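You operate a simulated robot arm through the tools that you are given. There is no shell and no other tool.

Carry out the task below with a simulated robot arm. There is one attempt and no reset: what you move stays moved.

Task
Plug the gooseneck lamp in at the socket post and light it.
Fine: post switch off first; then plug, post switch on, lamp switch on. Where these are worked on the way, their far stop is far enough and under half their travel is too little: post switch.

It is judged by the outcome, as a careful person would: the job done as asked, and still so three seconds after it is handed in. It fails if anything else is knocked over, pushed out of place, dropped, spilled or broken.

Robot
A 7-joint arm with a fingered hand, fixed in place. Base frame: the origin is on the floor under the middle of its stand, x ahead of it, y to its left, z up. Units: mm, degrees, N and s.
With the tool pointing down near the work surface it reaches from about 260 to 700 mm from the base axis. Its first joint turns from -166.0 to 166.0 degrees. Payload 4 kg.
The tool frame sits at the grasp point between the pads (the TCP): z along the fingers, y along the line on which they close. The tips reach 26 mm beyond it. The gripper opens to 148 mm; its body begins 73 mm behind the TCP. The gripper is a hand of 3 fingers: y runs from the thumb to the fingers, the wrist lies at [0, 0, -239] in the tool frame, and closing takes about 1.5 s.
Orientation is that of the tool frame in the base frame, as a unit quaternion [x, y, z, w]. With the fingers straight down and closing along the base's y, the tool's x points along the base's -x, its y along +y and its z along -z.

Tools
- The arm moves only by the tool step_arm. Its argument "commands" is a list of rows, each a list of 2 entries, a list of its own where there are three numbers: the turn, a rotation vector about the base's x, y, z in degrees, then the shift along the base's x, y, z in mm. In form: [[[ax, ay, az], [dx, dy, dz]], ...]. A call has 1 to 20 rows; each row is the pose to reach, as a shift and turn from the pose commanded when the call began. "grip" is the finger opening in mm, from 0 to 148, set as the call begins (left out, the last holds). Each row takes 0.2 s and may step no farther than 50 mm and 8.6 degrees from the row before; otherwise, or with a gripper value out of range, the whole call is refused. Where a pose cannot be reached the arm comes as near as it can. A force on the tool above 40 N (or 10 N above the force at the start of the call, whichever is more), or a blocked arm, ends the call early, and 0.2 s more pass. Each finger travels about 72 mm/s and halts on what it meets, pressing with about 25 N; the grip force reading is that of the motor and also rises with nothing between the fingers. The clock runs only during rows and for 0.2 s after the last one: add rows that repeat a pose to give the fingers time. It gives the time, the measured TCP pose, the force on the tool (base axes), the opening and the grip force at its end, in the units of the frame above (readings bear some noise), with the torque about the TCP (base axes, N m) and any sound that the robot's microphone picked up.
- Cameras (640 x 400 px; columns grow to the right, rows downward): "scene" is fixed at [218.1, 502.2, 1672.3]; the picture's right is [-0.80, -0.60, 0.00], its down [-0.47, 0.61, -0.64] and it looks along [0.38, -0.51, -0.77] (base axes); focal length 294 px, centre (320, 200). "wrist" rides on the gripper at [68, -39, -90] in the tool frame; the picture's right is [0.50, 0.87, 0.00], its down [-0.66, 0.38, -0.65] and it looks along [-0.57, 0.33, 0.76] (tool axes); focal length 222 px, centre (320, 200). There is no depth. A picture from a camera that has moved, and an enlarged one, comes with that camera's place and axes in the base frame and with its lens.
- camera(camera): a new picture of that camera. It takes no simulated time.
- slide_trunk(by): slides the trunk up (or, below 0, down) by that many mm; the arm rides with it, the base frame stays. It gives what a move gives, with no picture.
- move_fingers(finger1, finger2, thumb_bend): sets how far each is bent, from 0 (flat) to 1 (curled in); at 0.3 the hand is open as for a grip, at 0.7 the pads meet at the TCP. One left out holds its place. A second passes; each finger stops where it meets its share of the squeeze, and holds until it gets a number again. A gripper value or a shape takes the hand back. It gives what a move gives, with no picture; readings hold the bend of each and the force on the fingers (four entries, about 0 where the hand has none), thumb and palm.
- set_grasp(shape): the hand has 3 fingers and takes this shape, open, in about a second: jaw (thumb against the fingers, like two jaws); tri (thumb and two fingers); tip (a fingertip pinch); poke (one finger out to press); point (the index stretched); flat (the hand flat); cup (the hand cupped); fist (a fist). The gripper value then closes the fingers along that shape, each until it touches; the sizes above hold for jaw. It gives what a move gives, with no picture.
- enlarge(camera, box): a new picture of the part [left, top, right, bottom] of that camera's present view, enlarged. It takes no simulated time.
- sign_off(): hands the job in; it is judged then, once.

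Nothing tells you positions but the pictures and the camera data. Unless the task says otherwise, let go and move clear before handing in.

The tools are called after "Request:" by a JSON object that holds its "op" and its "data". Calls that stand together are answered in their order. step_arm: Moves the arm, as the interface text tells. Its arguments: {"type":"object","properties":{"commands":{"type":"array"},"grip":{"type":"number"}},"required":["commands"]} The other tools are called the same way: slide_trunk (by) moves the trunk up or down; set_grasp (shape) gives the hand a shape; move_fingers (finger1, finger2, thumb_bend) moves the fingers one by one; camera (camera) takes a picture; enlarge (camera, box) takes an enlarged picture of a part of a camera's view; sign_off () hands the job in.

At the start:

```text
time: 0.0
tool_pos: [453.6, -116.5, 1307.4]
orientation: [0.0, 1.0, 0.0, 0.0]
force: [-0.7, 0.0, 0.3]
torque: [-0.04, 0.05, 0.0]
opening: 147.9
grasp_force: 0.0
shape: jaw
bend: [0.3, 0.3, 0.3]
finger forces: [0.0, 0.0, 0.0, 0.1, 0.1, 0.0]
trunk travel left (down, up): [-525.0, 65.0]
```

scene: 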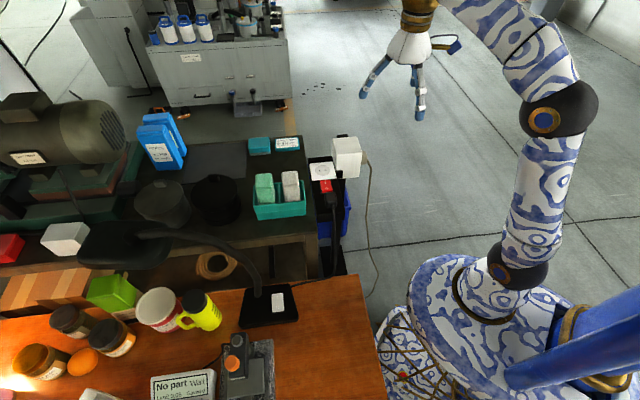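
wrist: 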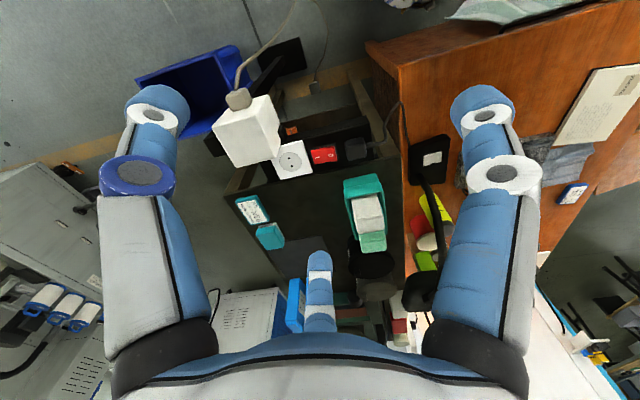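

I see a desk with a gooseneck lamp, and a socket post with a white outlet, a red switch and a white block (perhaps an adapter/plug) near the middle of the scene. I'll look closer first.

Request:
{"op": "enlarge", "data": {"camera": "scene", "box": [220, 120, 400, 340]}}

Request:
{"op": "enlarge", "data": {"camera": "wrist", "box": [200, 60, 480, 280]}}

Request:
{"op": "enlarge", "data": {"camera": "scene", "box": [290, 120, 390, 200]}}

```text
1.82 times, centred on (310, 230) of scene
camera zoom: at [218.1, 502.2, 1672.3], right [-0.8, -0.6, 0.0], down [-0.47, 0.61, -0.64], along [0.38, -0.51, -0.77], focal length 534 px, centre (338, 146)
```

zoom: 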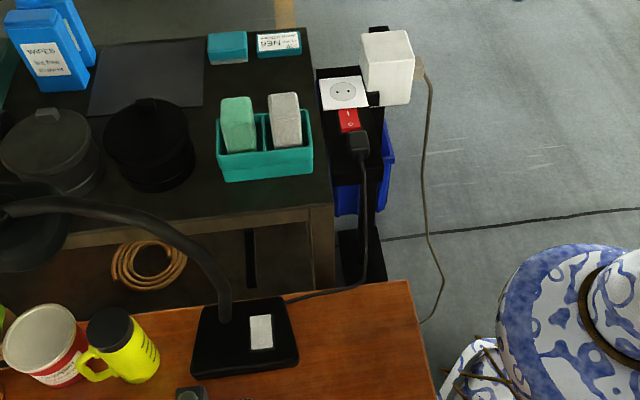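

```text
1.82 times, centred on (340, 170) of wrist
camera zoom: at [384.7, -154.7, 1398.8], right [-0.5, 0.87, 0.0], down [0.66, 0.38, 0.65], along [0.57, 0.33, -0.76], focal length 404 px, centre (284, 254)
```

zoom: 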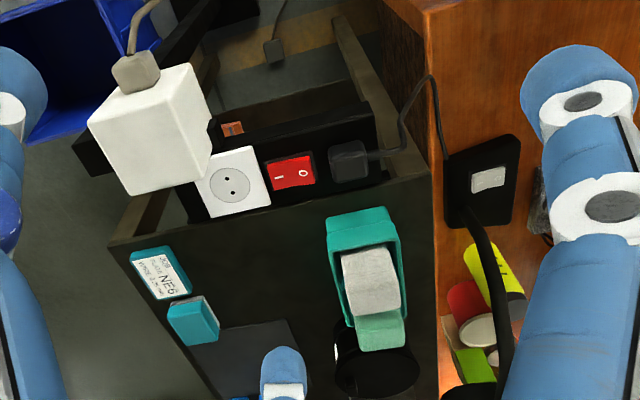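

```text
5.00 times, centred on (340, 160) of scene
camera zoom: at [218.1, 502.2, 1672.3], right [-0.8, -0.6, 0.0], down [-0.47, 0.61, -0.64], along [0.38, -0.51, -0.77], focal length 1470 px, centre (220, 400)
```

zoom: 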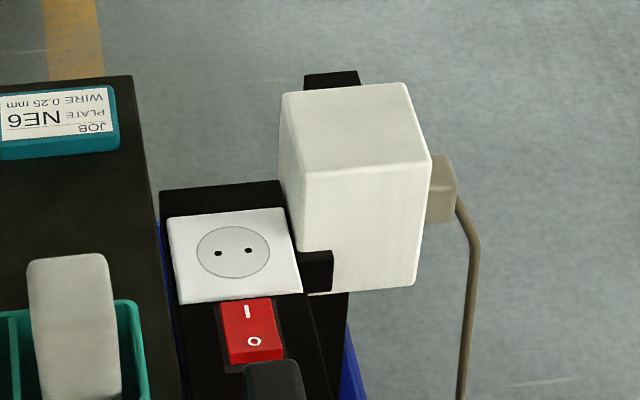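

The post seems to carry a socket (about [642, -80, 960]), a red rocker switch beside it, and a black piece whose cord runs to the lamp, while a white block with a beige cord sits next to it. I need to know which plug belongs to the lamp, so I'm enlarging further.

Request:
{"op": "enlarge", "data": {"camera": "wrist", "box": [200, 0, 360, 100]}}

Request:
{"op": "enlarge", "data": {"camera": "wrist", "box": [310, 90, 470, 190]}}

Request:
{"op": "enlarge", "data": {"camera": "scene", "box": [300, 160, 400, 320]}}

Request:
{"op": "enlarge", "data": {"camera": "scene", "box": [0, 220, 320, 400]}}

```text
4.00 times, centred on (280, 50) of wrist
camera zoom: at [384.7, -154.7, 1398.8], right [-0.5, 0.87, 0.0], down [0.66, 0.38, 0.65], along [0.57, 0.33, -0.76], focal length 888 px, centre (480, 800)
```

zoom: 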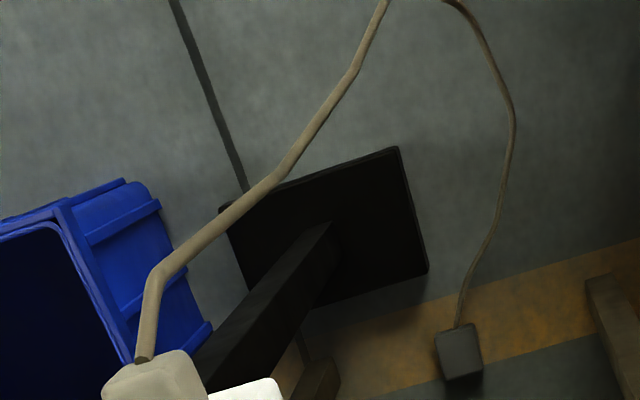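

```text
4.00 times, centred on (390, 140) of wrist
camera zoom: at [384.7, -154.7, 1398.8], right [-0.5, 0.87, 0.0], down [0.66, 0.38, 0.65], along [0.57, 0.33, -0.76], focal length 888 px, centre (40, 440)
```

zoom: 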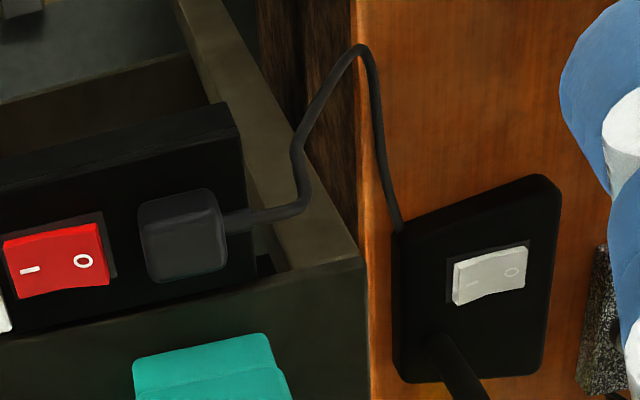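

```text
2.50 times, centred on (350, 240) of scene
camera zoom: at [218.1, 502.2, 1672.3], right [-0.8, -0.6, 0.0], down [-0.47, 0.61, -0.64], along [0.38, -0.51, -0.77], focal length 735 px, centre (245, 100)
```

zoom: 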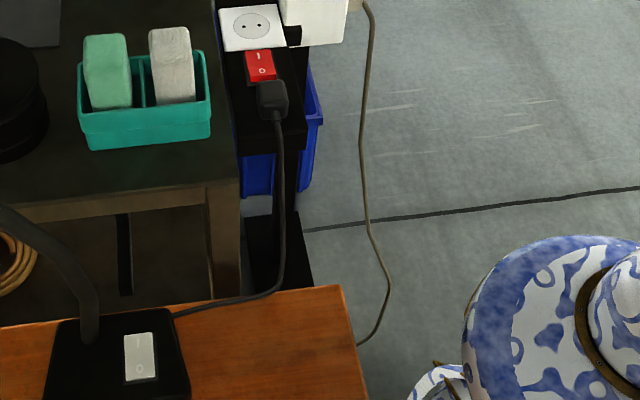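

```text
2.00 times, centred on (160, 310) of scene
camera zoom: at [218.1, 502.2, 1672.3], right [-0.8, -0.6, 0.0], down [-0.47, 0.61, -0.64], along [0.38, -0.51, -0.77], focal length 588 px, centre (640, -20)
```

zoom: 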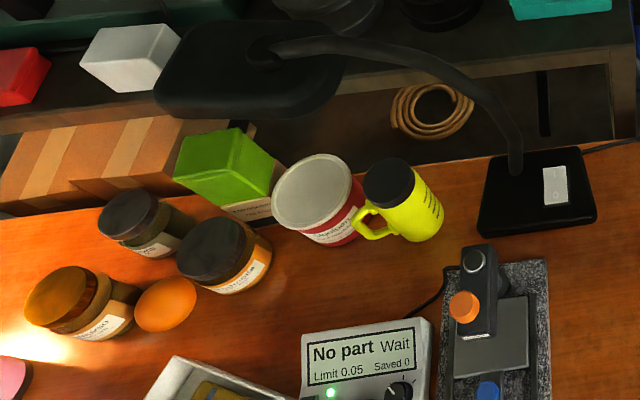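

The socket faces up, and the black plug-like piece next to the switch is the one whose cord runs to the lamp base. The white block's beige cord runs to the floor. I'll lower the hand for a nearer look.

Request:
{"op": "slide_trunk", "data": {"by": -200}}

Request:
{"op": "camera", "data": {"camera": "wrist"}}

Request:
{"op": "camera", "data": {"camera": "scene"}}

```text
time: 2.2
tool_pos: [453.1, -115.0, 1106.9]
orientation: [0.0, 1.0, 0.001, 0.0]
force: [-0.3, 0.9, -0.6]
torque: [-0.02, -0.02, -0.01]
opening: 147.9
grasp_force: 0.1
shape: jaw
bend: [0.3, 0.3, 0.3]
finger forces: [0.1, 0.0, 0.0, 0.0, 0.1, 0.0]
trunk travel left (down, up): [-325.0, 265.0]
```

```text
taken
camera wrist: at [384.7, -154.7, 1198.8], right [-0.5, 0.87, 0.0], down [0.66, 0.38, 0.65], along [0.57, 0.33, -0.76], focal length 222 px, centre (320, 200)
```

wrist: 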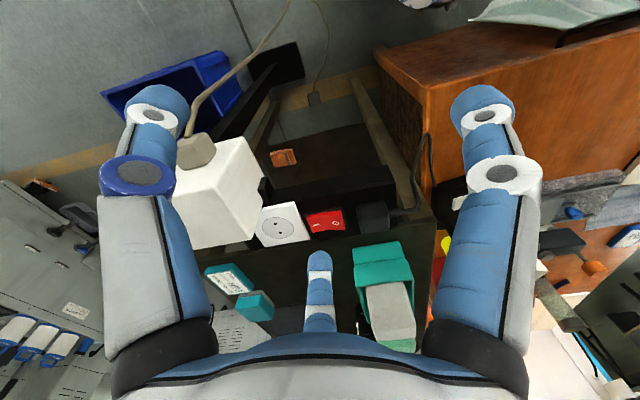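

```text
taken
```

scene: 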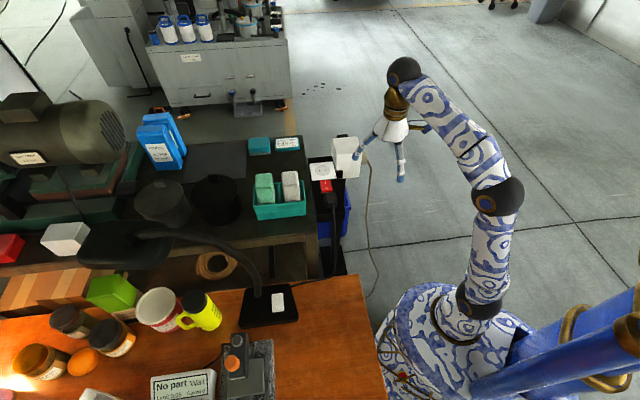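

Request:
{"op": "enlarge", "data": {"camera": "wrist", "box": [160, 100, 320, 260]}}

Request:
{"op": "enlarge", "data": {"camera": "wrist", "box": [290, 130, 470, 270]}}

```text
2.50 times, centred on (240, 180) of wrist
camera zoom: at [384.7, -154.7, 1198.8], right [-0.5, 0.87, 0.0], down [0.66, 0.38, 0.65], along [0.57, 0.33, -0.76], focal length 555 px, centre (520, 250)
```

zoom: 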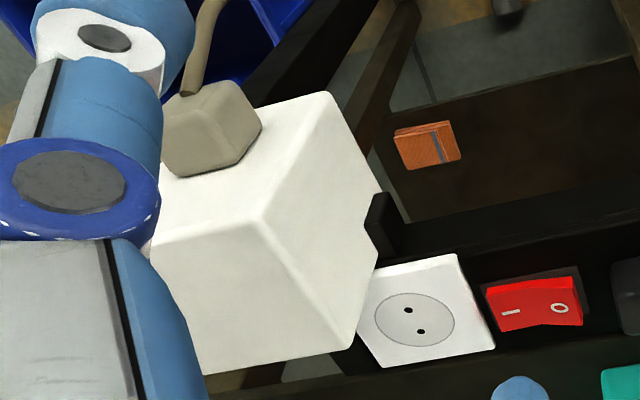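

```text
2.86 times, centred on (380, 200) of wrist
camera zoom: at [384.7, -154.7, 1198.8], right [-0.5, 0.87, 0.0], down [0.66, 0.38, 0.65], along [0.57, 0.33, -0.76], focal length 635 px, centre (149, 200)
```

zoom: 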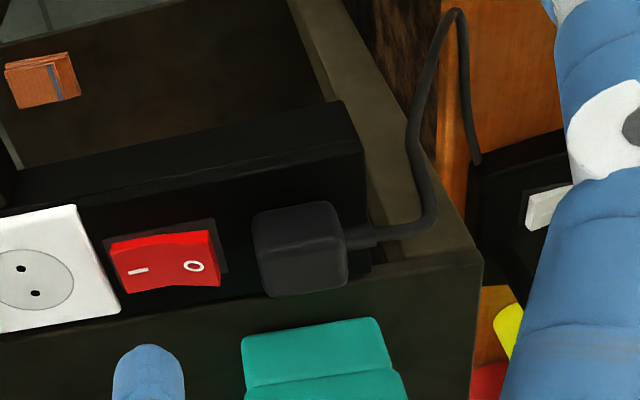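

The black piece (lamp's lead) sits on the post right of the red switch; the white block is in a kind of bracket left of the socket. I'll tilt the hand to see both from the side before touching anything.

Request:
{"op": "step_arm", "data": {"commands": [[[0, -8, 0], [4, 4, -10]], [[0, -16, 0], [8, 8, -20]], [[0, -24, 0], [12, 12, -30]], [[0, -32, 0], [16, 16, -40]], [[0, -40, 0], [20, 20, -50]], [[0, -40, 0], [20, 20, -50]]]}}

Request:
{"op": "camera", "data": {"camera": "wrist"}}

```text
time: 3.6
tool_pos: [472.4, -96.5, 1056.3]
orientation: [-0.001, 0.939, 0.001, 0.343]
force: [-0.2, -0.4, -0.3]
torque: [-0.02, 0.01, 0.01]
opening: 148.1
grasp_force: 0.0
shape: jaw
bend: [0.3, 0.3, 0.3]
finger forces: [0.0, 0.0, 0.0, 0.0, 0.1, 0.1]
trunk travel left (down, up): [-325.0, 265.0]
```

```text
taken
camera wrist: at [362.1, -134.0, 1083.3], right [-0.38, 0.87, -0.32], down [0.08, 0.38, 0.92], along [0.92, 0.33, -0.21], focal length 222 px, centre (320, 200)
```

wrist: 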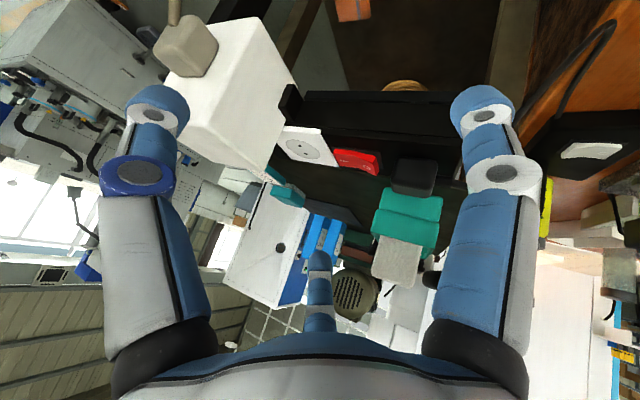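

Request:
{"op": "enlarge", "data": {"camera": "wrist", "box": [140, 0, 320, 190]}}

Request:
{"op": "enlarge", "data": {"camera": "wrist", "box": [260, 70, 460, 210]}}

```text
2.11 times, centred on (230, 95) of wrist
camera zoom: at [362.1, -134.0, 1083.3], right [-0.38, 0.87, -0.32], down [0.08, 0.38, 0.92], along [0.92, 0.33, -0.21], focal length 468 px, centre (510, 421)
```

zoom: 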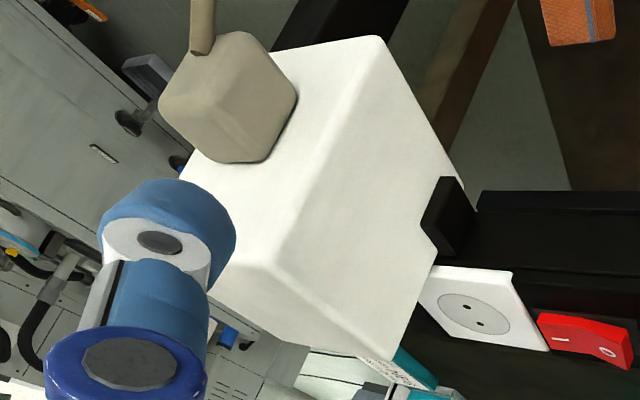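

```text
2.86 times, centred on (360, 140) of wrist
camera zoom: at [362.1, -134.0, 1083.3], right [-0.38, 0.87, -0.32], down [0.08, 0.38, 0.92], along [0.92, 0.33, -0.21], focal length 635 px, centre (206, 371)
```

zoom: 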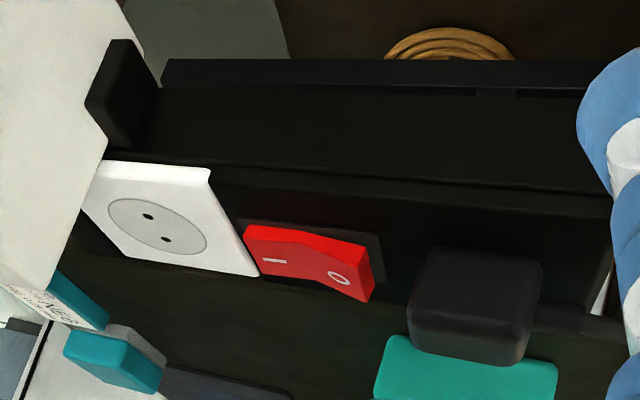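

The rocker's "O" end stands proud, so the post switch is on now; the white box is about 85 mm wide with its own beige cord to the floor, so I take the black plug (near [553, -3]) with its cord to the lamp as the lamp's plug. I'll zoom in on those parts.

Request:
{"op": "enlarge", "data": {"camera": "scene", "box": [310, 160, 360, 210]}}

Request:
{"op": "enlarge", "data": {"camera": "wrist", "box": [375, 130, 455, 190]}}

Request:
{"op": "enlarge", "data": {"camera": "scene", "box": [230, 270, 310, 340]}}

```text
8.00 times, centred on (335, 185) of scene
camera zoom: at [218.1, 502.2, 1672.3], right [-0.8, -0.6, 0.0], down [-0.47, 0.61, -0.64], along [0.38, -0.51, -0.77], focal length 2351 px, centre (200, 320)
```

zoom: 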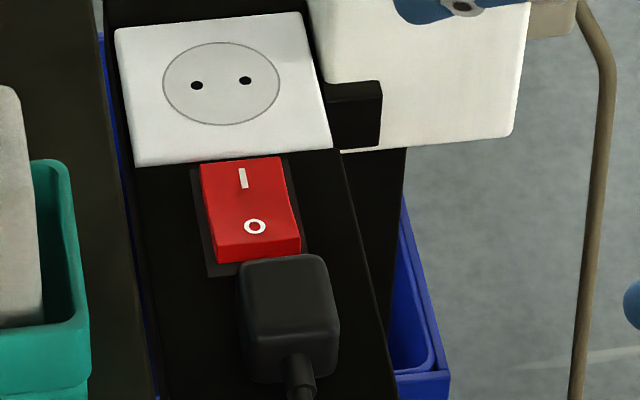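

```text
6.67 times, centred on (415, 160) of wrist
camera zoom: at [362.1, -134.0, 1083.3], right [-0.38, 0.87, -0.32], down [0.08, 0.38, 0.92], along [0.92, 0.33, -0.21], focal length 1481 px, centre (-313, 467)
```

zoom: 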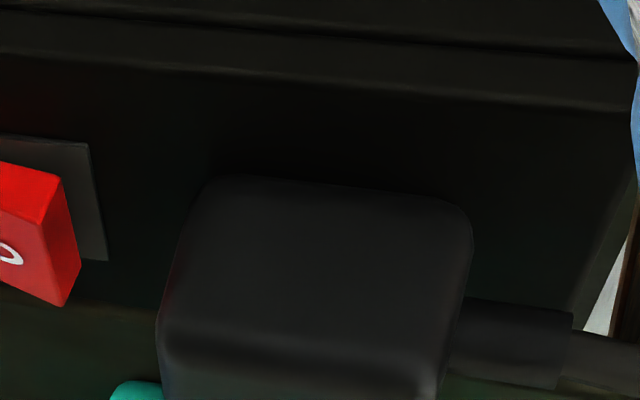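

```text
5.71 times, centred on (270, 305) of scene
camera zoom: at [218.1, 502.2, 1672.3], right [-0.8, -0.6, 0.0], down [-0.47, 0.61, -0.64], along [0.38, -0.51, -0.77], focal length 1679 px, centre (606, -400)
```

zoom: 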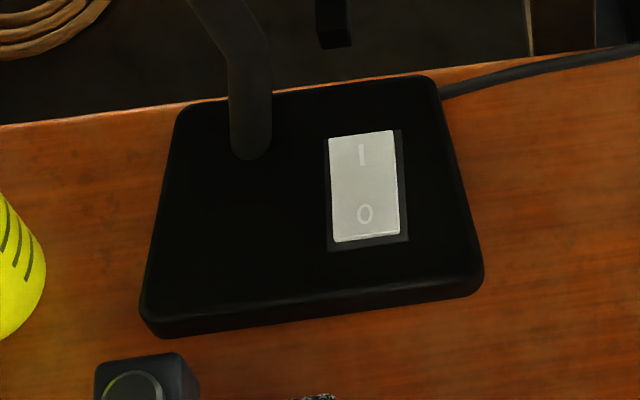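

The lamp switch's "I" end looks raised (off) and the post switch is on. Next I'll raise and level the hand and look down on the post from nearby for accurate positions.

Request:
{"op": "step_arm", "data": {"commands": [[[0, 8, 0], [10, 5, 33]], [[0, 16, 0], [40, 15, 33]], [[0, 24, 0], [70, 30, 33]], [[0, 32, 0], [100, 45, 33]], [[0, 40, 0], [127, 55, 33]], [[0, 40, 0], [127, 55, 33]]]}}

Request:
{"op": "camera", "data": {"camera": "wrist"}}

```text
time: 5.0
tool_pos: [563.0, -48.8, 1074.4]
orientation: [0.0, 1.0, 0.0, 0.026]
force: [-0.1, 0.1, 0.5]
torque: [0.01, 0.0, 0.01]
opening: 147.9
grasp_force: 0.0
shape: jaw
bend: [0.3, 0.3, 0.3]
finger forces: [0.0, 0.0, 0.0, 0.1, 0.0, 0.0]
out of reach, approached as far as the arm can: row 5, 6
trunk travel left (down, up): [-325.0, 265.0]
```

```text
taken
camera wrist: at [490.8, -87.9, 1161.4], right [-0.5, 0.87, -0.03], down [0.62, 0.38, 0.69], along [0.61, 0.33, -0.73], focal length 222 px, centre (320, 200)
```

wrist: 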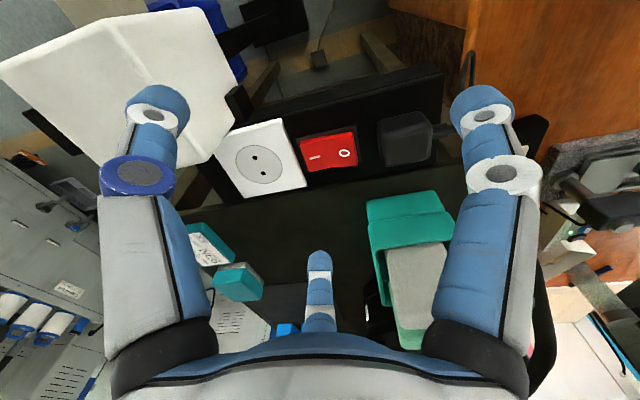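

The arm runs out of reach here at this trunk height. I'll check the scene picture to see how the shoulder sits compared with the wrist.

Request:
{"op": "camera", "data": {"camera": "scene"}}

```text
taken
```

scene: 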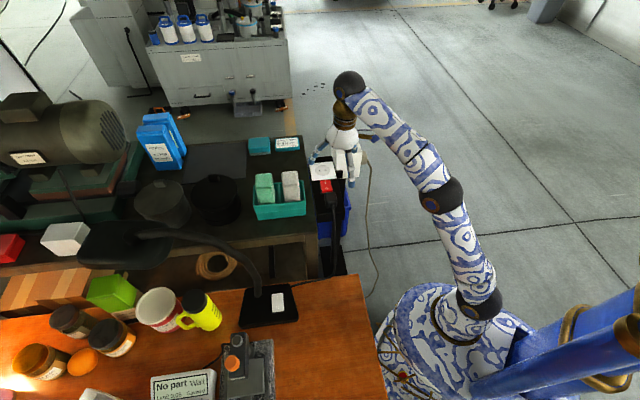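

The shoulder sits far below the wrist, so raising the trunk will give more forward reach. I'll raise it and come down with the arm instead.

Request:
{"op": "slide_trunk", "data": {"by": 200}}

Request:
{"op": "step_arm", "data": {"commands": [[[0, 0, 0], [0, 0, -20]], [[0, 0, 0], [0, 0, -40]]]}}

```text
time: 7.1
tool_pos: [564.4, -48.6, 1273.2]
orientation: [0.0, 1.0, 0.0, 0.027]
force: [0.0, -0.3, 0.1]
torque: [0.02, 0.03, -0.04]
opening: 148.1
grasp_force: 0.0
shape: jaw
bend: [0.3, 0.3, 0.3]
finger forces: [0.0, 0.0, 0.0, 0.0, 0.0, 0.0]
trunk travel left (down, up): [-525.0, 65.0]
```

```text
time: 7.7
tool_pos: [564.0, -50.3, 1231.9]
orientation: [0.001, 1.0, 0.002, 0.026]
force: [0.4, -0.4, 0.0]
torque: [-0.02, 0.01, 0.01]
opening: 147.9
grasp_force: 0.0
shape: jaw
bend: [0.3, 0.3, 0.3]
finger forces: [0.1, 0.1, 0.1, 0.1, 0.1, 0.1]
trunk travel left (down, up): [-525.0, 65.0]
```

That works; the commands follow on from the reached pose. Now I'll level the tool and come down above the post.

Request:
{"op": "step_arm", "data": {"commands": [[[0, 3, 0], [10, 3, -40]], [[0, 3, 0], [20, 5, -80]], [[0, 3, 0], [30, 7, -120]], [[0, 3, 0], [36, 9, -143]], [[0, 3, 0], [36, 9, -143]]]}}

Request:
{"op": "camera", "data": {"camera": "wrist"}}

```text
time: 8.9
tool_pos: [600.5, -42.3, 1089.9]
orientation: [0.001, 1.0, -0.001, 0.0]
force: [-0.8, -0.7, -1.1]
torque: [-0.01, -0.01, 0.0]
opening: 147.9
grasp_force: 0.0
shape: jaw
bend: [0.3, 0.3, 0.3]
finger forces: [0.0, 0.0, 0.0, 0.0, 0.1, 0.0]
trunk travel left (down, up): [-525.0, 65.0]
```

```text
taken
camera wrist: at [531.8, -79.9, 1181.1], right [-0.5, 0.87, 0.0], down [0.66, 0.38, 0.65], along [0.57, 0.33, -0.76], focal length 222 px, centre (320, 200)
```

wrist: 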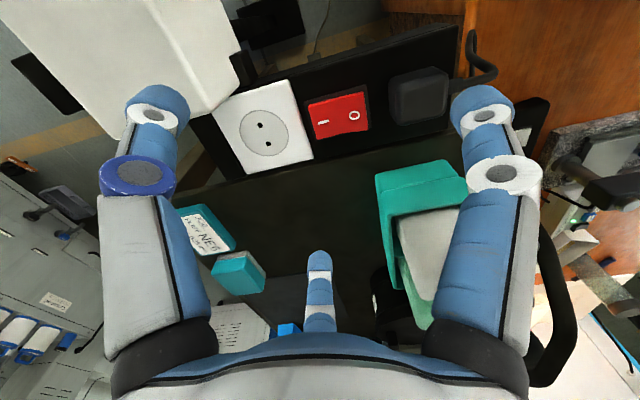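

I'm now above the post with a clear view of the socket, switch and plug. I'll enlarge this for measurements.

Request:
{"op": "enlarge", "data": {"camera": "wrist", "box": [200, 60, 360, 180]}}

Request:
{"op": "enlarge", "data": {"camera": "wrist", "box": [340, 30, 500, 150]}}

```text
3.33 times, centred on (280, 120) of wrist
camera zoom: at [531.8, -79.9, 1181.1], right [-0.5, 0.87, 0.0], down [0.66, 0.38, 0.65], along [0.57, 0.33, -0.76], focal length 740 px, centre (453, 467)
```

zoom: 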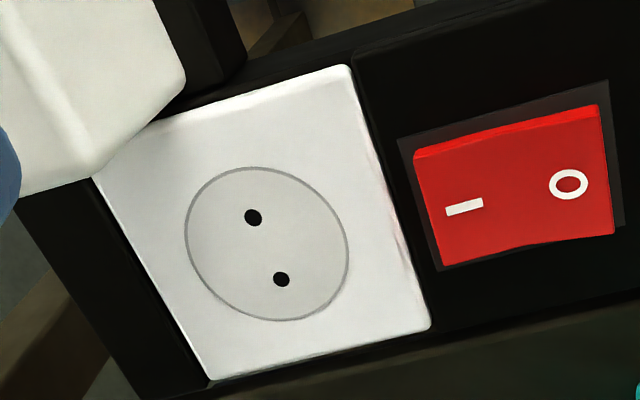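

```text
3.33 times, centred on (420, 90) of wrist
camera zoom: at [531.8, -79.9, 1181.1], right [-0.5, 0.87, 0.0], down [0.66, 0.38, 0.65], along [0.57, 0.33, -0.76], focal length 740 px, centre (-13, 567)
```

zoom: 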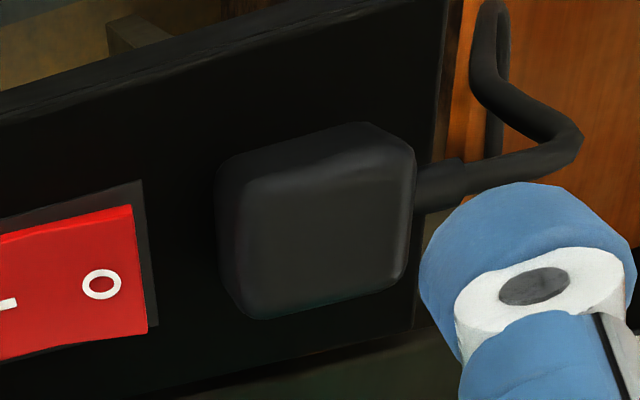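

Measurements are taken from this view. Before choosing a grip I want to see how the fingers actually close, so I'll close them to about plug width in free air here.

Request:
{"op": "step_arm", "data": {"commands": [[[0, 0, 0], [0, 0, 0]], [[0, 0, 0], [0, 0, 0]], [[0, 0, 0], [0, 0, 0]], [[0, 0, 0], [0, 0, 0]], [[0, 0, 0], [0, 0, 0]], [[0, 0, 0], [0, 0, 0]], [[0, 0, 0], [0, 0, 0]], [[0, 0, 0], [0, 0, 0]]], "grip": 40}}

Request:
{"op": "camera", "data": {"camera": "wrist"}}

Request:
{"op": "enlarge", "data": {"camera": "scene", "box": [280, 60, 400, 200]}}

```text
time: 10.7
tool_pos: [600.2, -41.0, 1089.3]
orientation: [0.001, 1.0, -0.001, 0.0]
force: [0.2, -0.1, -0.8]
torque: [0.02, 0.01, 0.02]
opening: 40.9
grasp_force: 0.1
shape: jaw
bend: [0.76, 0.76, 0.7]
finger forces: [0.1, 0.1, 0.0, 0.0, 0.0, 0.0]
trunk travel left (down, up): [-525.0, 65.0]
```

```text
taken
camera wrist: at [531.8, -79.9, 1181.4], right [-0.5, 0.87, 0.0], down [0.66, 0.38, 0.65], along [0.57, 0.33, -0.76], focal length 222 px, centre (320, 200)
```

wrist: 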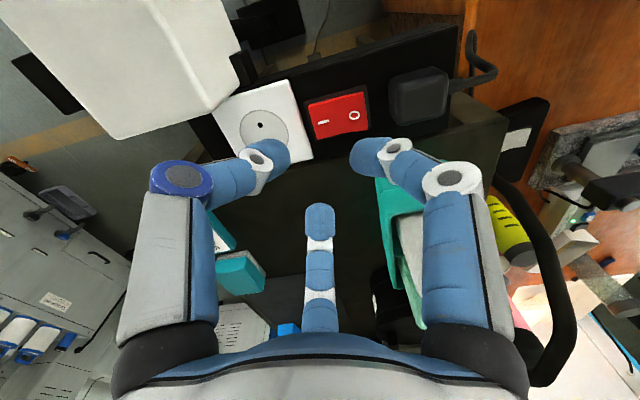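

```text
2.86 times, centred on (340, 130) of scene
camera zoom: at [218.1, 502.2, 1672.3], right [-0.8, -0.6, 0.0], down [-0.47, 0.61, -0.64], along [0.38, -0.51, -0.77], focal length 840 px, centre (263, 400)
```

zoom: 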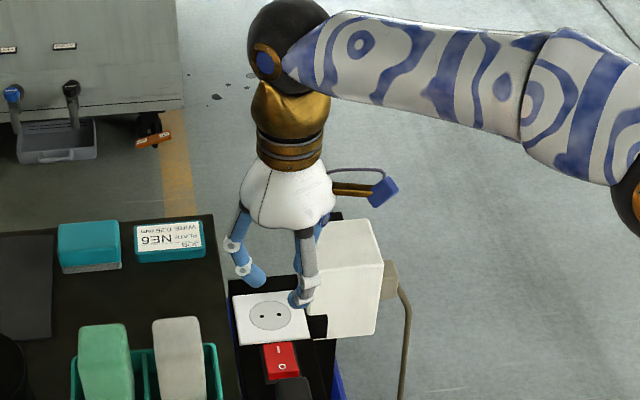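

The three fingers converge at 120° to each other. I'll look at the "poke" and "tip" shapes to choose for pressing and gripping.

Request:
{"op": "set_grasp", "data": {"shape": "tip"}}

Request:
{"op": "camera", "data": {"camera": "wrist"}}

```text
time: 11.6
tool_pos: [599.8, -41.3, 1089.8]
orientation: [0.001, 1.0, 0.0, 0.0]
force: [-0.9, 0.4, -0.3]
torque: [-0.01, 0.03, 0.0]
opening: 147.8
grasp_force: 0.0
shape: tip
bend: [0.3, 0.3, 0.3]
finger forces: [0.0, 0.1, 0.0, 0.1, 0.1, 0.0]
trunk travel left (down, up): [-525.0, 65.0]
```

```text
taken
camera wrist: at [531.8, -79.9, 1181.4], right [-0.5, 0.87, 0.0], down [0.66, 0.38, 0.65], along [0.57, 0.33, -0.76], focal length 222 px, centre (320, 200)
```

wrist: 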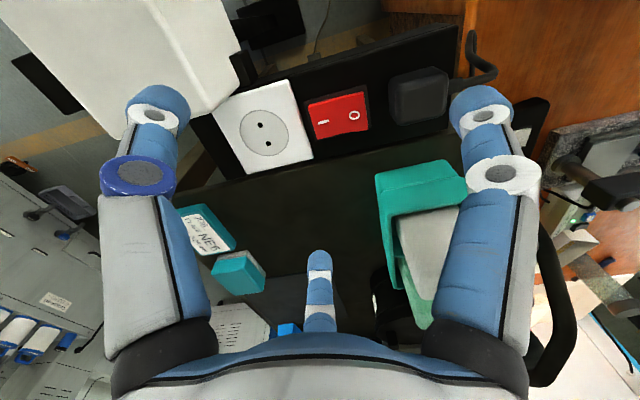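

Request:
{"op": "set_grasp", "data": {"shape": "poke"}}

Request:
{"op": "camera", "data": {"camera": "wrist"}}

Request:
{"op": "enlarge", "data": {"camera": "scene", "box": [280, 60, 400, 200]}}

```text
time: 12.5
tool_pos: [600.1, -41.2, 1089.6]
orientation: [0.0, 1.0, -0.001, 0.0]
force: [-0.2, 0.3, -0.1]
torque: [-0.03, 0.06, -0.01]
opening: 0.1
grasp_force: 0.0
shape: poke
bend: [1.0, 1.0, 0.4]
finger forces: [0.0, 0.1, 0.1, 0.1, 0.0, 0.1]
trunk travel left (down, up): [-525.0, 65.0]
```

```text
taken
camera wrist: at [531.8, -79.9, 1181.5], right [-0.5, 0.87, 0.0], down [0.66, 0.38, 0.65], along [0.57, 0.33, -0.76], focal length 222 px, centre (320, 200)
```

wrist: 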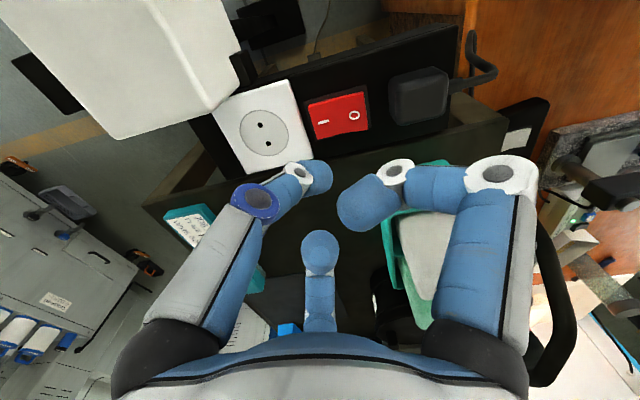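

```text
2.86 times, centred on (340, 130) of scene
camera zoom: at [218.1, 502.2, 1672.3], right [-0.8, -0.6, 0.0], down [-0.47, 0.61, -0.64], along [0.38, -0.51, -0.77], focal length 840 px, centre (263, 400)
```

zoom: 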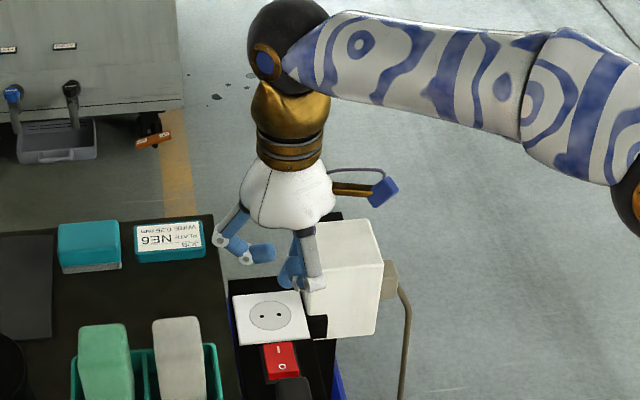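

In "poke" shape the thumb tip lies on the tool axis with the other fingers curled higher, good for pressing. I'll turn the hand 42° so its closing line runs along the post, which also gives a second viewpoint.

Request:
{"op": "step_arm", "data": {"commands": [[[0, 0, 8.4], [0, 0, 0]], [[0, 0, 16.8], [0, 0, 0]], [[0, 0, 25.2], [0, 0, 0]], [[0, 0, 33.6], [0, 0, 0]], [[0, 0, 42], [0, 0, 0]], [[0, 0, 42], [0, 0, 0]]]}}

Request:
{"op": "camera", "data": {"camera": "wrist"}}

```text
time: 13.9
tool_pos: [601.3, -40.6, 1090.8]
orientation: [-0.359, 0.933, 0.0, 0.0]
force: [1.1, -0.7, 0.1]
torque: [0.01, -0.01, 0.05]
opening: 0.0
grasp_force: 0.0
shape: poke
bend: [1.0, 1.0, 0.4]
finger forces: [0.0, 0.0, 0.1, 0.1, 0.0, 0.0]
trunk travel left (down, up): [-525.0, 65.0]
```

```text
taken
camera wrist: at [575.9, -114.5, 1181.3], right [-0.95, 0.31, 0.0], down [0.23, 0.72, 0.65], along [0.2, 0.62, -0.76], focal length 222 px, centre (320, 200)
```

wrist: 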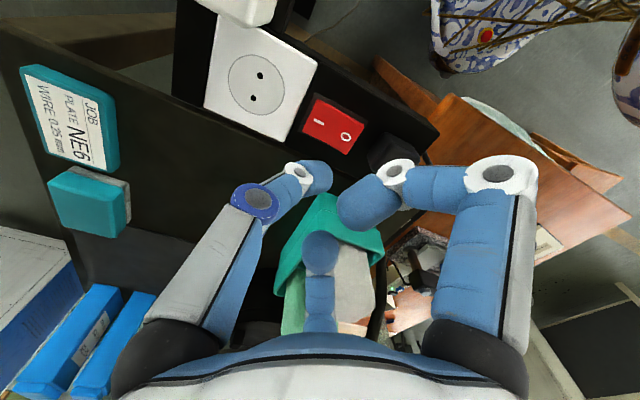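

Request:
{"op": "enlarge", "data": {"camera": "wrist", "box": [190, 10, 350, 160]}}

Request:
{"op": "enlarge", "data": {"camera": "wrist", "box": [290, 70, 450, 190]}}

```text
2.67 times, centred on (270, 85) of wrist
camera zoom: at [575.9, -114.5, 1181.3], right [-0.95, 0.31, 0.0], down [0.23, 0.72, 0.65], along [0.2, 0.62, -0.76], focal length 592 px, centre (453, 507)
```

zoom: 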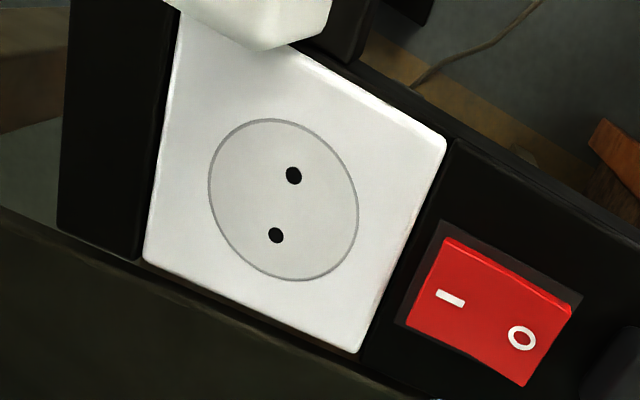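

```text
3.33 times, centred on (370, 130) of wrist
camera zoom: at [575.9, -114.5, 1181.3], right [-0.95, 0.31, 0.0], down [0.23, 0.72, 0.65], along [0.2, 0.62, -0.76], focal length 740 px, centre (153, 433)
```

zoom: 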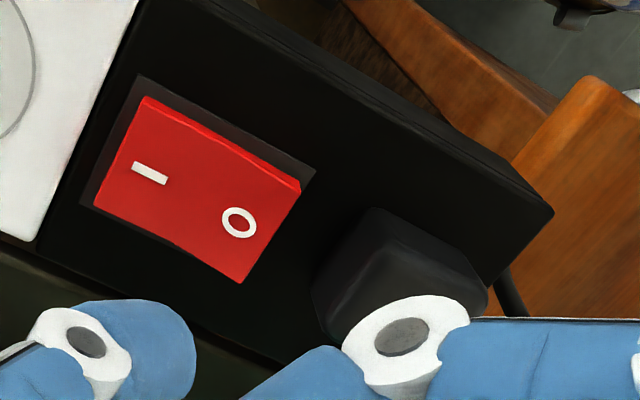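

Two views agree: socket holes at about [640.5, -88] and [655, -73], z 960; rocker "O" label at [581.5, -13, 970]; plug centre near [540, 23]; the post runs at 135°. Next I bring the thumb tip over the "O" end to switch the post off.

Request:
{"op": "step_arm", "data": {"commands": [[[0, 0, 1], [-8, 10, -20]], [[0, 0, 2], [-16, 20, -40]], [[0, 0, 3], [-23.8, 31.2, -60]], [[0, 0, 3], [-23.8, 31.2, -76]], [[0, 0, 3], [-23.8, 31.2, -76]]]}}

Request:
{"op": "camera", "data": {"camera": "wrist"}}

Request:
{"op": "enlarge", "data": {"camera": "scene", "box": [300, 130, 380, 210]}}

```text
time: 15.1
tool_pos: [576.0, -8.9, 1014.5]
orientation: [-0.383, 0.924, 0.0, 0.0]
force: [0.0, 0.8, 0.6]
torque: [0.0, 0.01, 0.01]
opening: 0.3
grasp_force: 0.1
shape: poke
bend: [1.0, 1.0, 0.4]
finger forces: [0.0, 0.0, 0.0, 0.0, 0.0, 0.0]
trunk travel left (down, up): [-525.0, 65.0]
```

```text
taken
camera wrist: at [555.3, -84.2, 1105.5], right [-0.97, 0.26, 0.0], down [0.2, 0.73, 0.65], along [0.17, 0.63, -0.76], focal length 222 px, centre (320, 200)
```

wrist: 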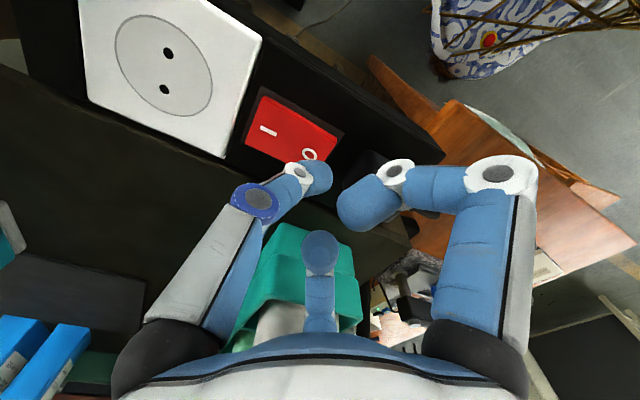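

```text
5.00 times, centred on (340, 170) of scene
camera zoom: at [218.1, 502.2, 1672.3], right [-0.8, -0.6, 0.0], down [-0.47, 0.61, -0.64], along [0.38, -0.51, -0.77], focal length 1470 px, centre (220, 350)
```

zoom: 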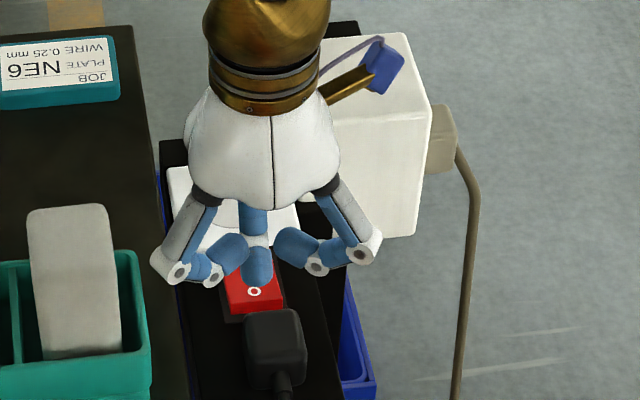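

The thumb tip is above the "O" end, about 10 mm up. I'll shift slightly toward the middle of that half and press down in small steps, watching the force.

Request:
{"op": "step_arm", "data": {"commands": [[[0, 0, 0], [2, -2, -3]], [[0, 0, 0], [2, -2, -6]], [[0, 0, 0], [2, -2, -9]], [[0, 0, 0], [2, -2, -11]], [[0, 0, 0], [2, -2, -13]]]}}

Request:
{"op": "enlarge", "data": {"camera": "wrist", "box": [230, 70, 390, 200]}}

```text
time: 16.3
tool_pos: [579.0, -11.7, 1000.8]
orientation: [-0.382, 0.924, 0.001, 0.001]
force: [-0.2, 0.4, 0.1]
torque: [-0.01, 0.0, 0.03]
opening: 0.0
grasp_force: 0.2
shape: poke
bend: [1.0, 1.0, 0.4]
finger forces: [0.0, 0.1, 0.1, 0.0, 0.1, 0.0]
trunk travel left (down, up): [-525.0, 65.0]
```

```text
3.08 times, centred on (310, 135) of wrist
camera zoom: at [557.7, -86.5, 1092.5], right [-0.97, 0.26, 0.0], down [0.2, 0.73, 0.65], along [0.17, 0.63, -0.76], focal length 684 px, centre (351, 400)
```

zoom: 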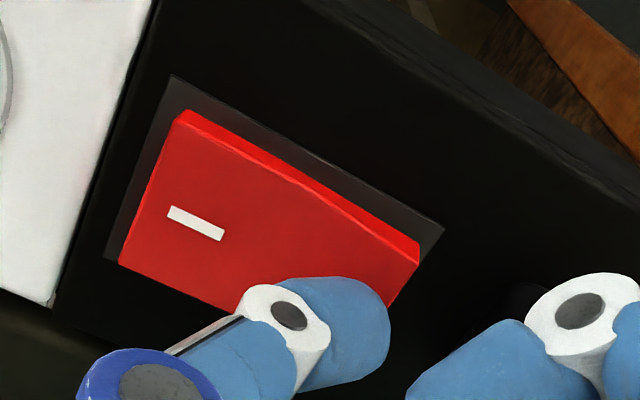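

No contact yet at TCP z ≈ 1001. I'll continue down in small steps.

Request:
{"op": "step_arm", "data": {"commands": [[[0, 0, 0], [0, 0, -1.5]], [[0, 0, 0], [0, 0, -3]], [[0, 0, 0], [0, 0, -4.5]], [[0, 0, 0], [0, 0, -6]]]}}

Request:
{"op": "enlarge", "data": {"camera": "wrist", "box": [230, 70, 390, 200]}}

```text
time: 17.3
tool_pos: [578.5, -11.4, 995.7]
orientation: [-0.383, 0.924, -0.001, -0.001]
force: [1.2, -0.4, 3.8]
torque: [0.0, 0.0, -0.01]
opening: 0.0
grasp_force: 0.0
shape: poke
bend: [1.0, 1.0, 0.4]
finger forces: [0.0, 0.0, 0.0, 0.0, 3.9, 0.0]
trunk travel left (down, up): [-525.0, 65.0]
heard: click
```

```text
3.08 times, centred on (310, 135) of wrist
camera zoom: at [557.9, -86.0, 1087.1], right [-0.97, 0.26, 0.0], down [0.2, 0.73, 0.65], along [0.17, 0.63, -0.76], focal length 684 px, centre (351, 400)
```

zoom: 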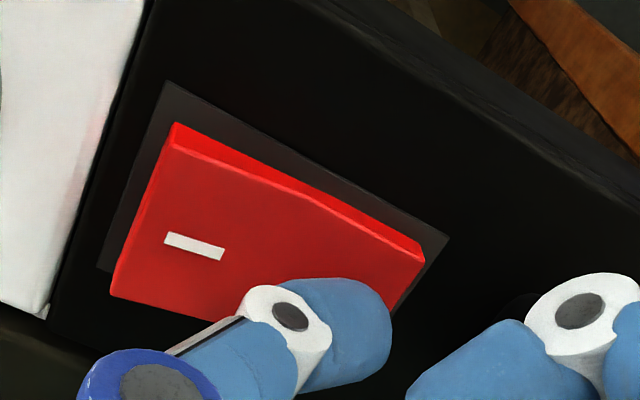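

A click was heard and the "I" end has come up. I'll press a little further to reach the stop, then back off and check.

Request:
{"op": "step_arm", "data": {"commands": [[[0, 0, 0], [0, 0, -1]], [[0, 0, 0], [0, 0, -2]], [[0, 0, 0], [0, 0, -3]], [[0, 0, 0], [0, 0, -3]]]}}

Request:
{"op": "step_arm", "data": {"commands": [[[0, 0, 0], [0, 0, 10]], [[0, 0, 0], [0, 0, 30]], [[0, 0, 0], [0, 0, 60]], [[0, 0, 0], [0, 0, 90]], [[0, 0, 0], [0, 0, 90]]]}}

Request:
{"op": "camera", "data": {"camera": "wrist"}}

```text
time: 18.3
tool_pos: [577.5, -12.4, 994.0]
orientation: [-0.382, 0.924, -0.001, 0.002]
force: [7.6, -3.8, 31.1]
torque: [-0.02, -0.13, -0.03]
opening: 0.2
grasp_force: 0.1
shape: poke
bend: [1.0, 1.0, 0.91]
finger forces: [0.1, 0.0, 0.0, 0.0, 29.5, 0.0]
trunk travel left (down, up): [-525.0, 65.0]
```

```text
time: 19.5
tool_pos: [578.0, -11.3, 1080.7]
orientation: [-0.382, 0.924, 0.001, -0.001]
force: [0.0, 0.6, -1.0]
torque: [-0.01, -0.01, 0.01]
opening: 0.1
grasp_force: 0.1
shape: poke
bend: [1.0, 1.0, 0.4]
finger forces: [0.1, 0.0, 0.0, 0.0, 0.0, 0.0]
trunk travel left (down, up): [-525.0, 65.0]
```

```text
taken
camera wrist: at [558.5, -87.0, 1172.9], right [-0.97, 0.26, 0.0], down [0.2, 0.73, 0.65], along [0.17, 0.63, -0.76], focal length 222 px, centre (320, 200)
```

wrist: 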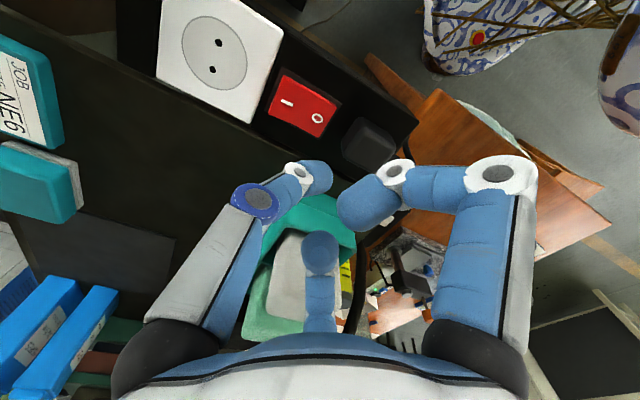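

Request:
{"op": "enlarge", "data": {"camera": "wrist", "box": [250, 50, 410, 180]}}

Request:
{"op": "enlarge", "data": {"camera": "scene", "box": [310, 150, 360, 210]}}

```text
3.08 times, centred on (330, 115) of wrist
camera zoom: at [558.5, -87.0, 1172.9], right [-0.97, 0.26, 0.0], down [0.2, 0.73, 0.65], along [0.17, 0.63, -0.76], focal length 684 px, centre (289, 462)
```

zoom: 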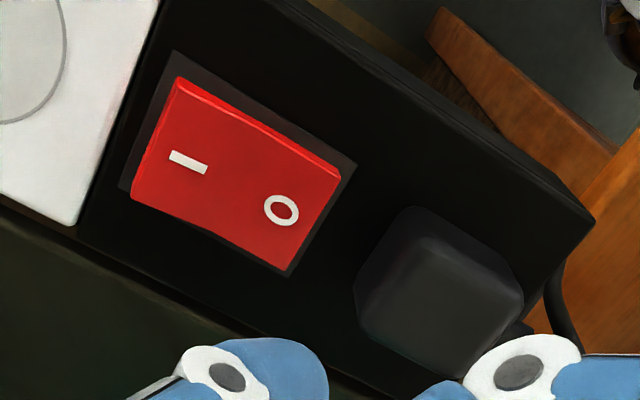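

```text
6.67 times, centred on (335, 180) of scene
camera zoom: at [218.1, 502.2, 1672.3], right [-0.8, -0.6, 0.0], down [-0.47, 0.61, -0.64], along [0.38, -0.51, -0.77], focal length 1959 px, centre (220, 333)
```

zoom: 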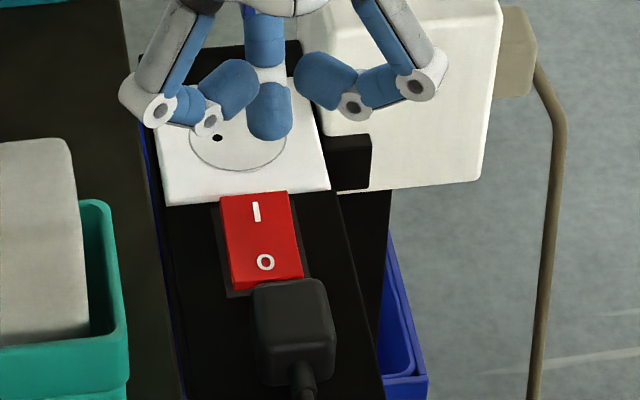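

The post switch has flipped: "I" end now stands higher than "O", so the post is off. Next I open the hand and look straight down at the lamp's black plug.

Request:
{"op": "set_grasp", "data": {"shape": "jaw"}}

Request:
{"op": "step_arm", "data": {"commands": [[[0, 0, 0], [-19, 18, 4]], [[0, 0, 0], [-37, 36, 4]], [[0, 0, 0], [-37, 36, 4]]]}}

Request:
{"op": "camera", "data": {"camera": "wrist"}}

Request:
{"op": "enlarge", "data": {"camera": "wrist", "box": [240, 60, 400, 180]}}

```text
time: 20.4
tool_pos: [578.4, -12.8, 1080.6]
orientation: [-0.383, 0.924, 0.001, 0.0]
force: [-0.7, -0.2, -0.1]
torque: [0.02, -0.05, -0.04]
opening: 147.6
grasp_force: 0.0
shape: jaw
bend: [0.3, 0.3, 0.3]
finger forces: [0.1, 0.0, 0.0, 0.0, 0.1, 0.0]
trunk travel left (down, up): [-525.0, 65.0]
```

```text
time: 21.2
tool_pos: [542.7, 25.4, 1085.0]
orientation: [-0.382, 0.924, 0.001, 0.0]
force: [-0.6, -0.9, -0.2]
torque: [0.0, 0.0, 0.0]
opening: 148.1
grasp_force: 0.1
shape: jaw
bend: [0.3, 0.3, 0.3]
finger forces: [0.0, 0.0, 0.0, 0.1, 0.0, 0.1]
trunk travel left (down, up): [-525.0, 65.0]
```

```text
taken
camera wrist: at [521.3, -50.3, 1176.4], right [-0.97, 0.26, 0.0], down [0.2, 0.73, 0.65], along [0.17, 0.63, -0.76], focal length 222 px, centre (320, 200)
```

wrist: 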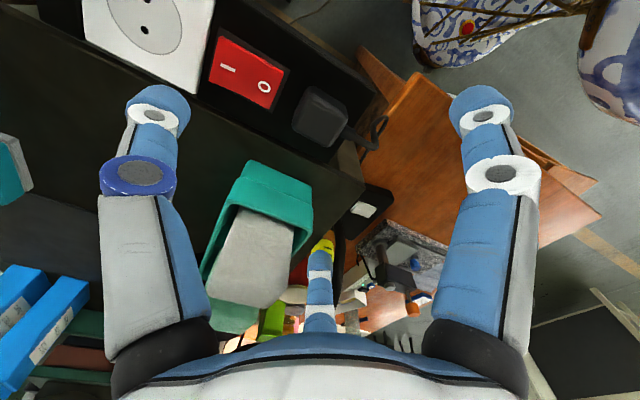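

```text
3.33 times, centred on (320, 120) of wrist
camera zoom: at [521.3, -50.3, 1176.4], right [-0.97, 0.26, 0.0], down [0.2, 0.73, 0.65], along [0.17, 0.63, -0.76], focal length 740 px, centre (320, 467)
```

zoom: 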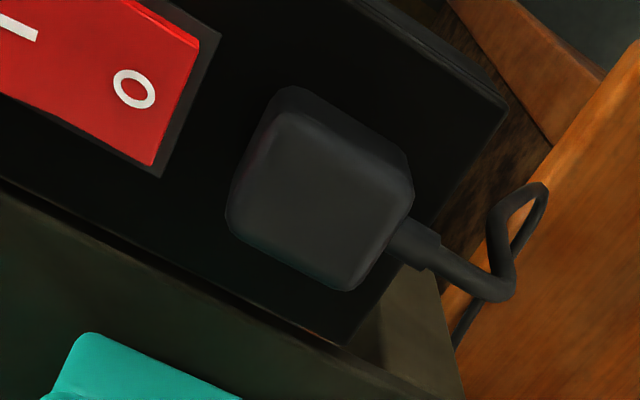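

The plug shows clearly now. I'll enlarge it further and measure its top.

Request:
{"op": "enlarge", "data": {"camera": "wrist", "box": [285, 75, 365, 155]}}

Request:
{"op": "enlarge", "data": {"camera": "scene", "box": [320, 180, 350, 210]}}

```text
5.00 times, centred on (325, 115) of wrist
camera zoom: at [521.3, -50.3, 1176.4], right [-0.97, 0.26, 0.0], down [0.2, 0.73, 0.65], along [0.17, 0.63, -0.76], focal length 1111 px, centre (295, 625)
```

zoom: 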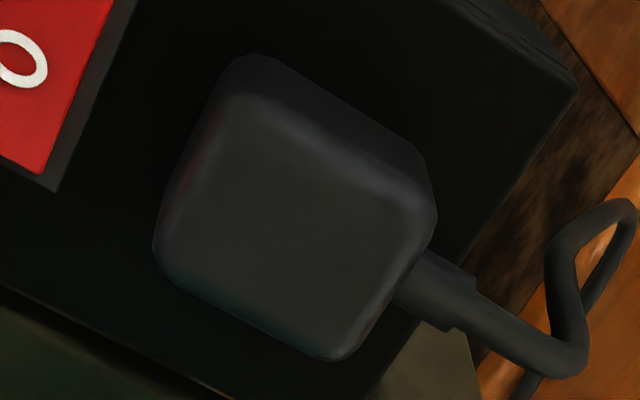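

```text
13.33 times, centred on (335, 195) of scene
camera zoom: at [218.1, 502.2, 1672.3], right [-0.8, -0.6, 0.0], down [-0.47, 0.61, -0.64], along [0.38, -0.51, -0.77], focal length 3919 px, centre (120, 267)
```

zoom: 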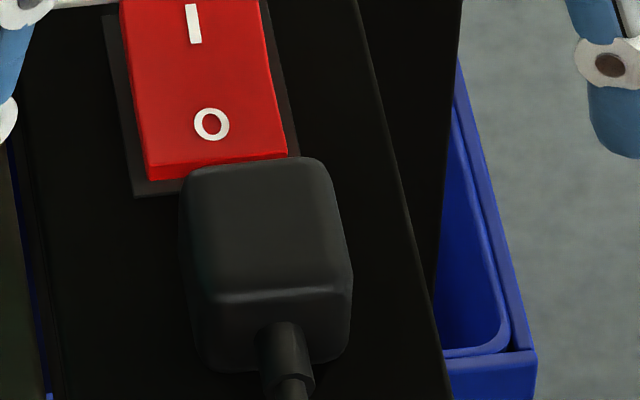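

The plug measures roughly 42 × 36 × 30 mm, centre about [541.5, 22], top at z ≈ 983, with its cord leaving low on the far-from-switch side. I'll pre-shape the fingers in the air so the thumb fits between plug and rocker.

Request:
{"op": "move_fingers", "data": {"finger1": 0.64, "finger2": 0.64, "thumb_bend": 0.66}}

Request:
{"op": "camera", "data": {"camera": "wrist"}}

Request:
{"op": "enlarge", "data": {"camera": "scene", "box": [300, 110, 390, 210]}}

```text
time: 22.2
tool_pos: [541.6, 23.9, 1086.1]
orientation: [-0.382, 0.924, -0.001, 0.001]
force: [-0.2, 0.7, -0.4]
torque: [0.02, 0.01, 0.06]
opening: 14.4
grasp_force: 0.0
shape: fingers
bend: [0.64, 0.64, 0.66]
finger forces: [0.0, 0.1, 0.0, 0.0, 0.0, 0.0]
trunk travel left (down, up): [-525.0, 65.0]
```

```text
taken
camera wrist: at [521.4, -50.4, 1176.4], right [-0.97, 0.26, 0.0], down [0.2, 0.73, 0.65], along [0.17, 0.63, -0.76], focal length 222 px, centre (320, 200)
```

wrist: 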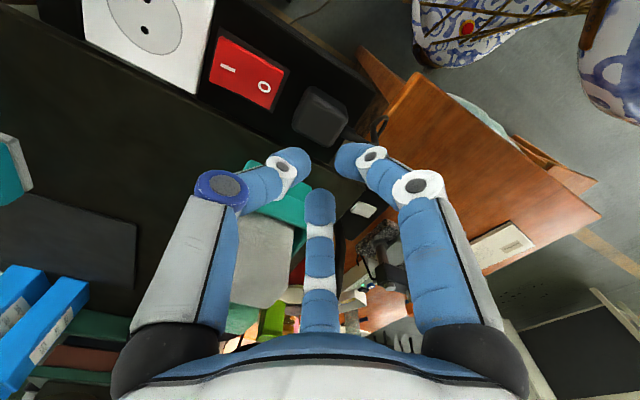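

```text
4.00 times, centred on (345, 160) of scene
camera zoom: at [218.1, 502.2, 1672.3], right [-0.8, -0.6, 0.0], down [-0.47, 0.61, -0.64], along [0.38, -0.51, -0.77], focal length 1176 px, centre (220, 360)
```

zoom: 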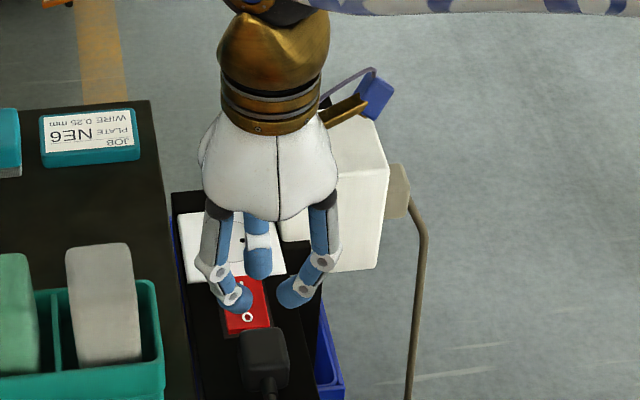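

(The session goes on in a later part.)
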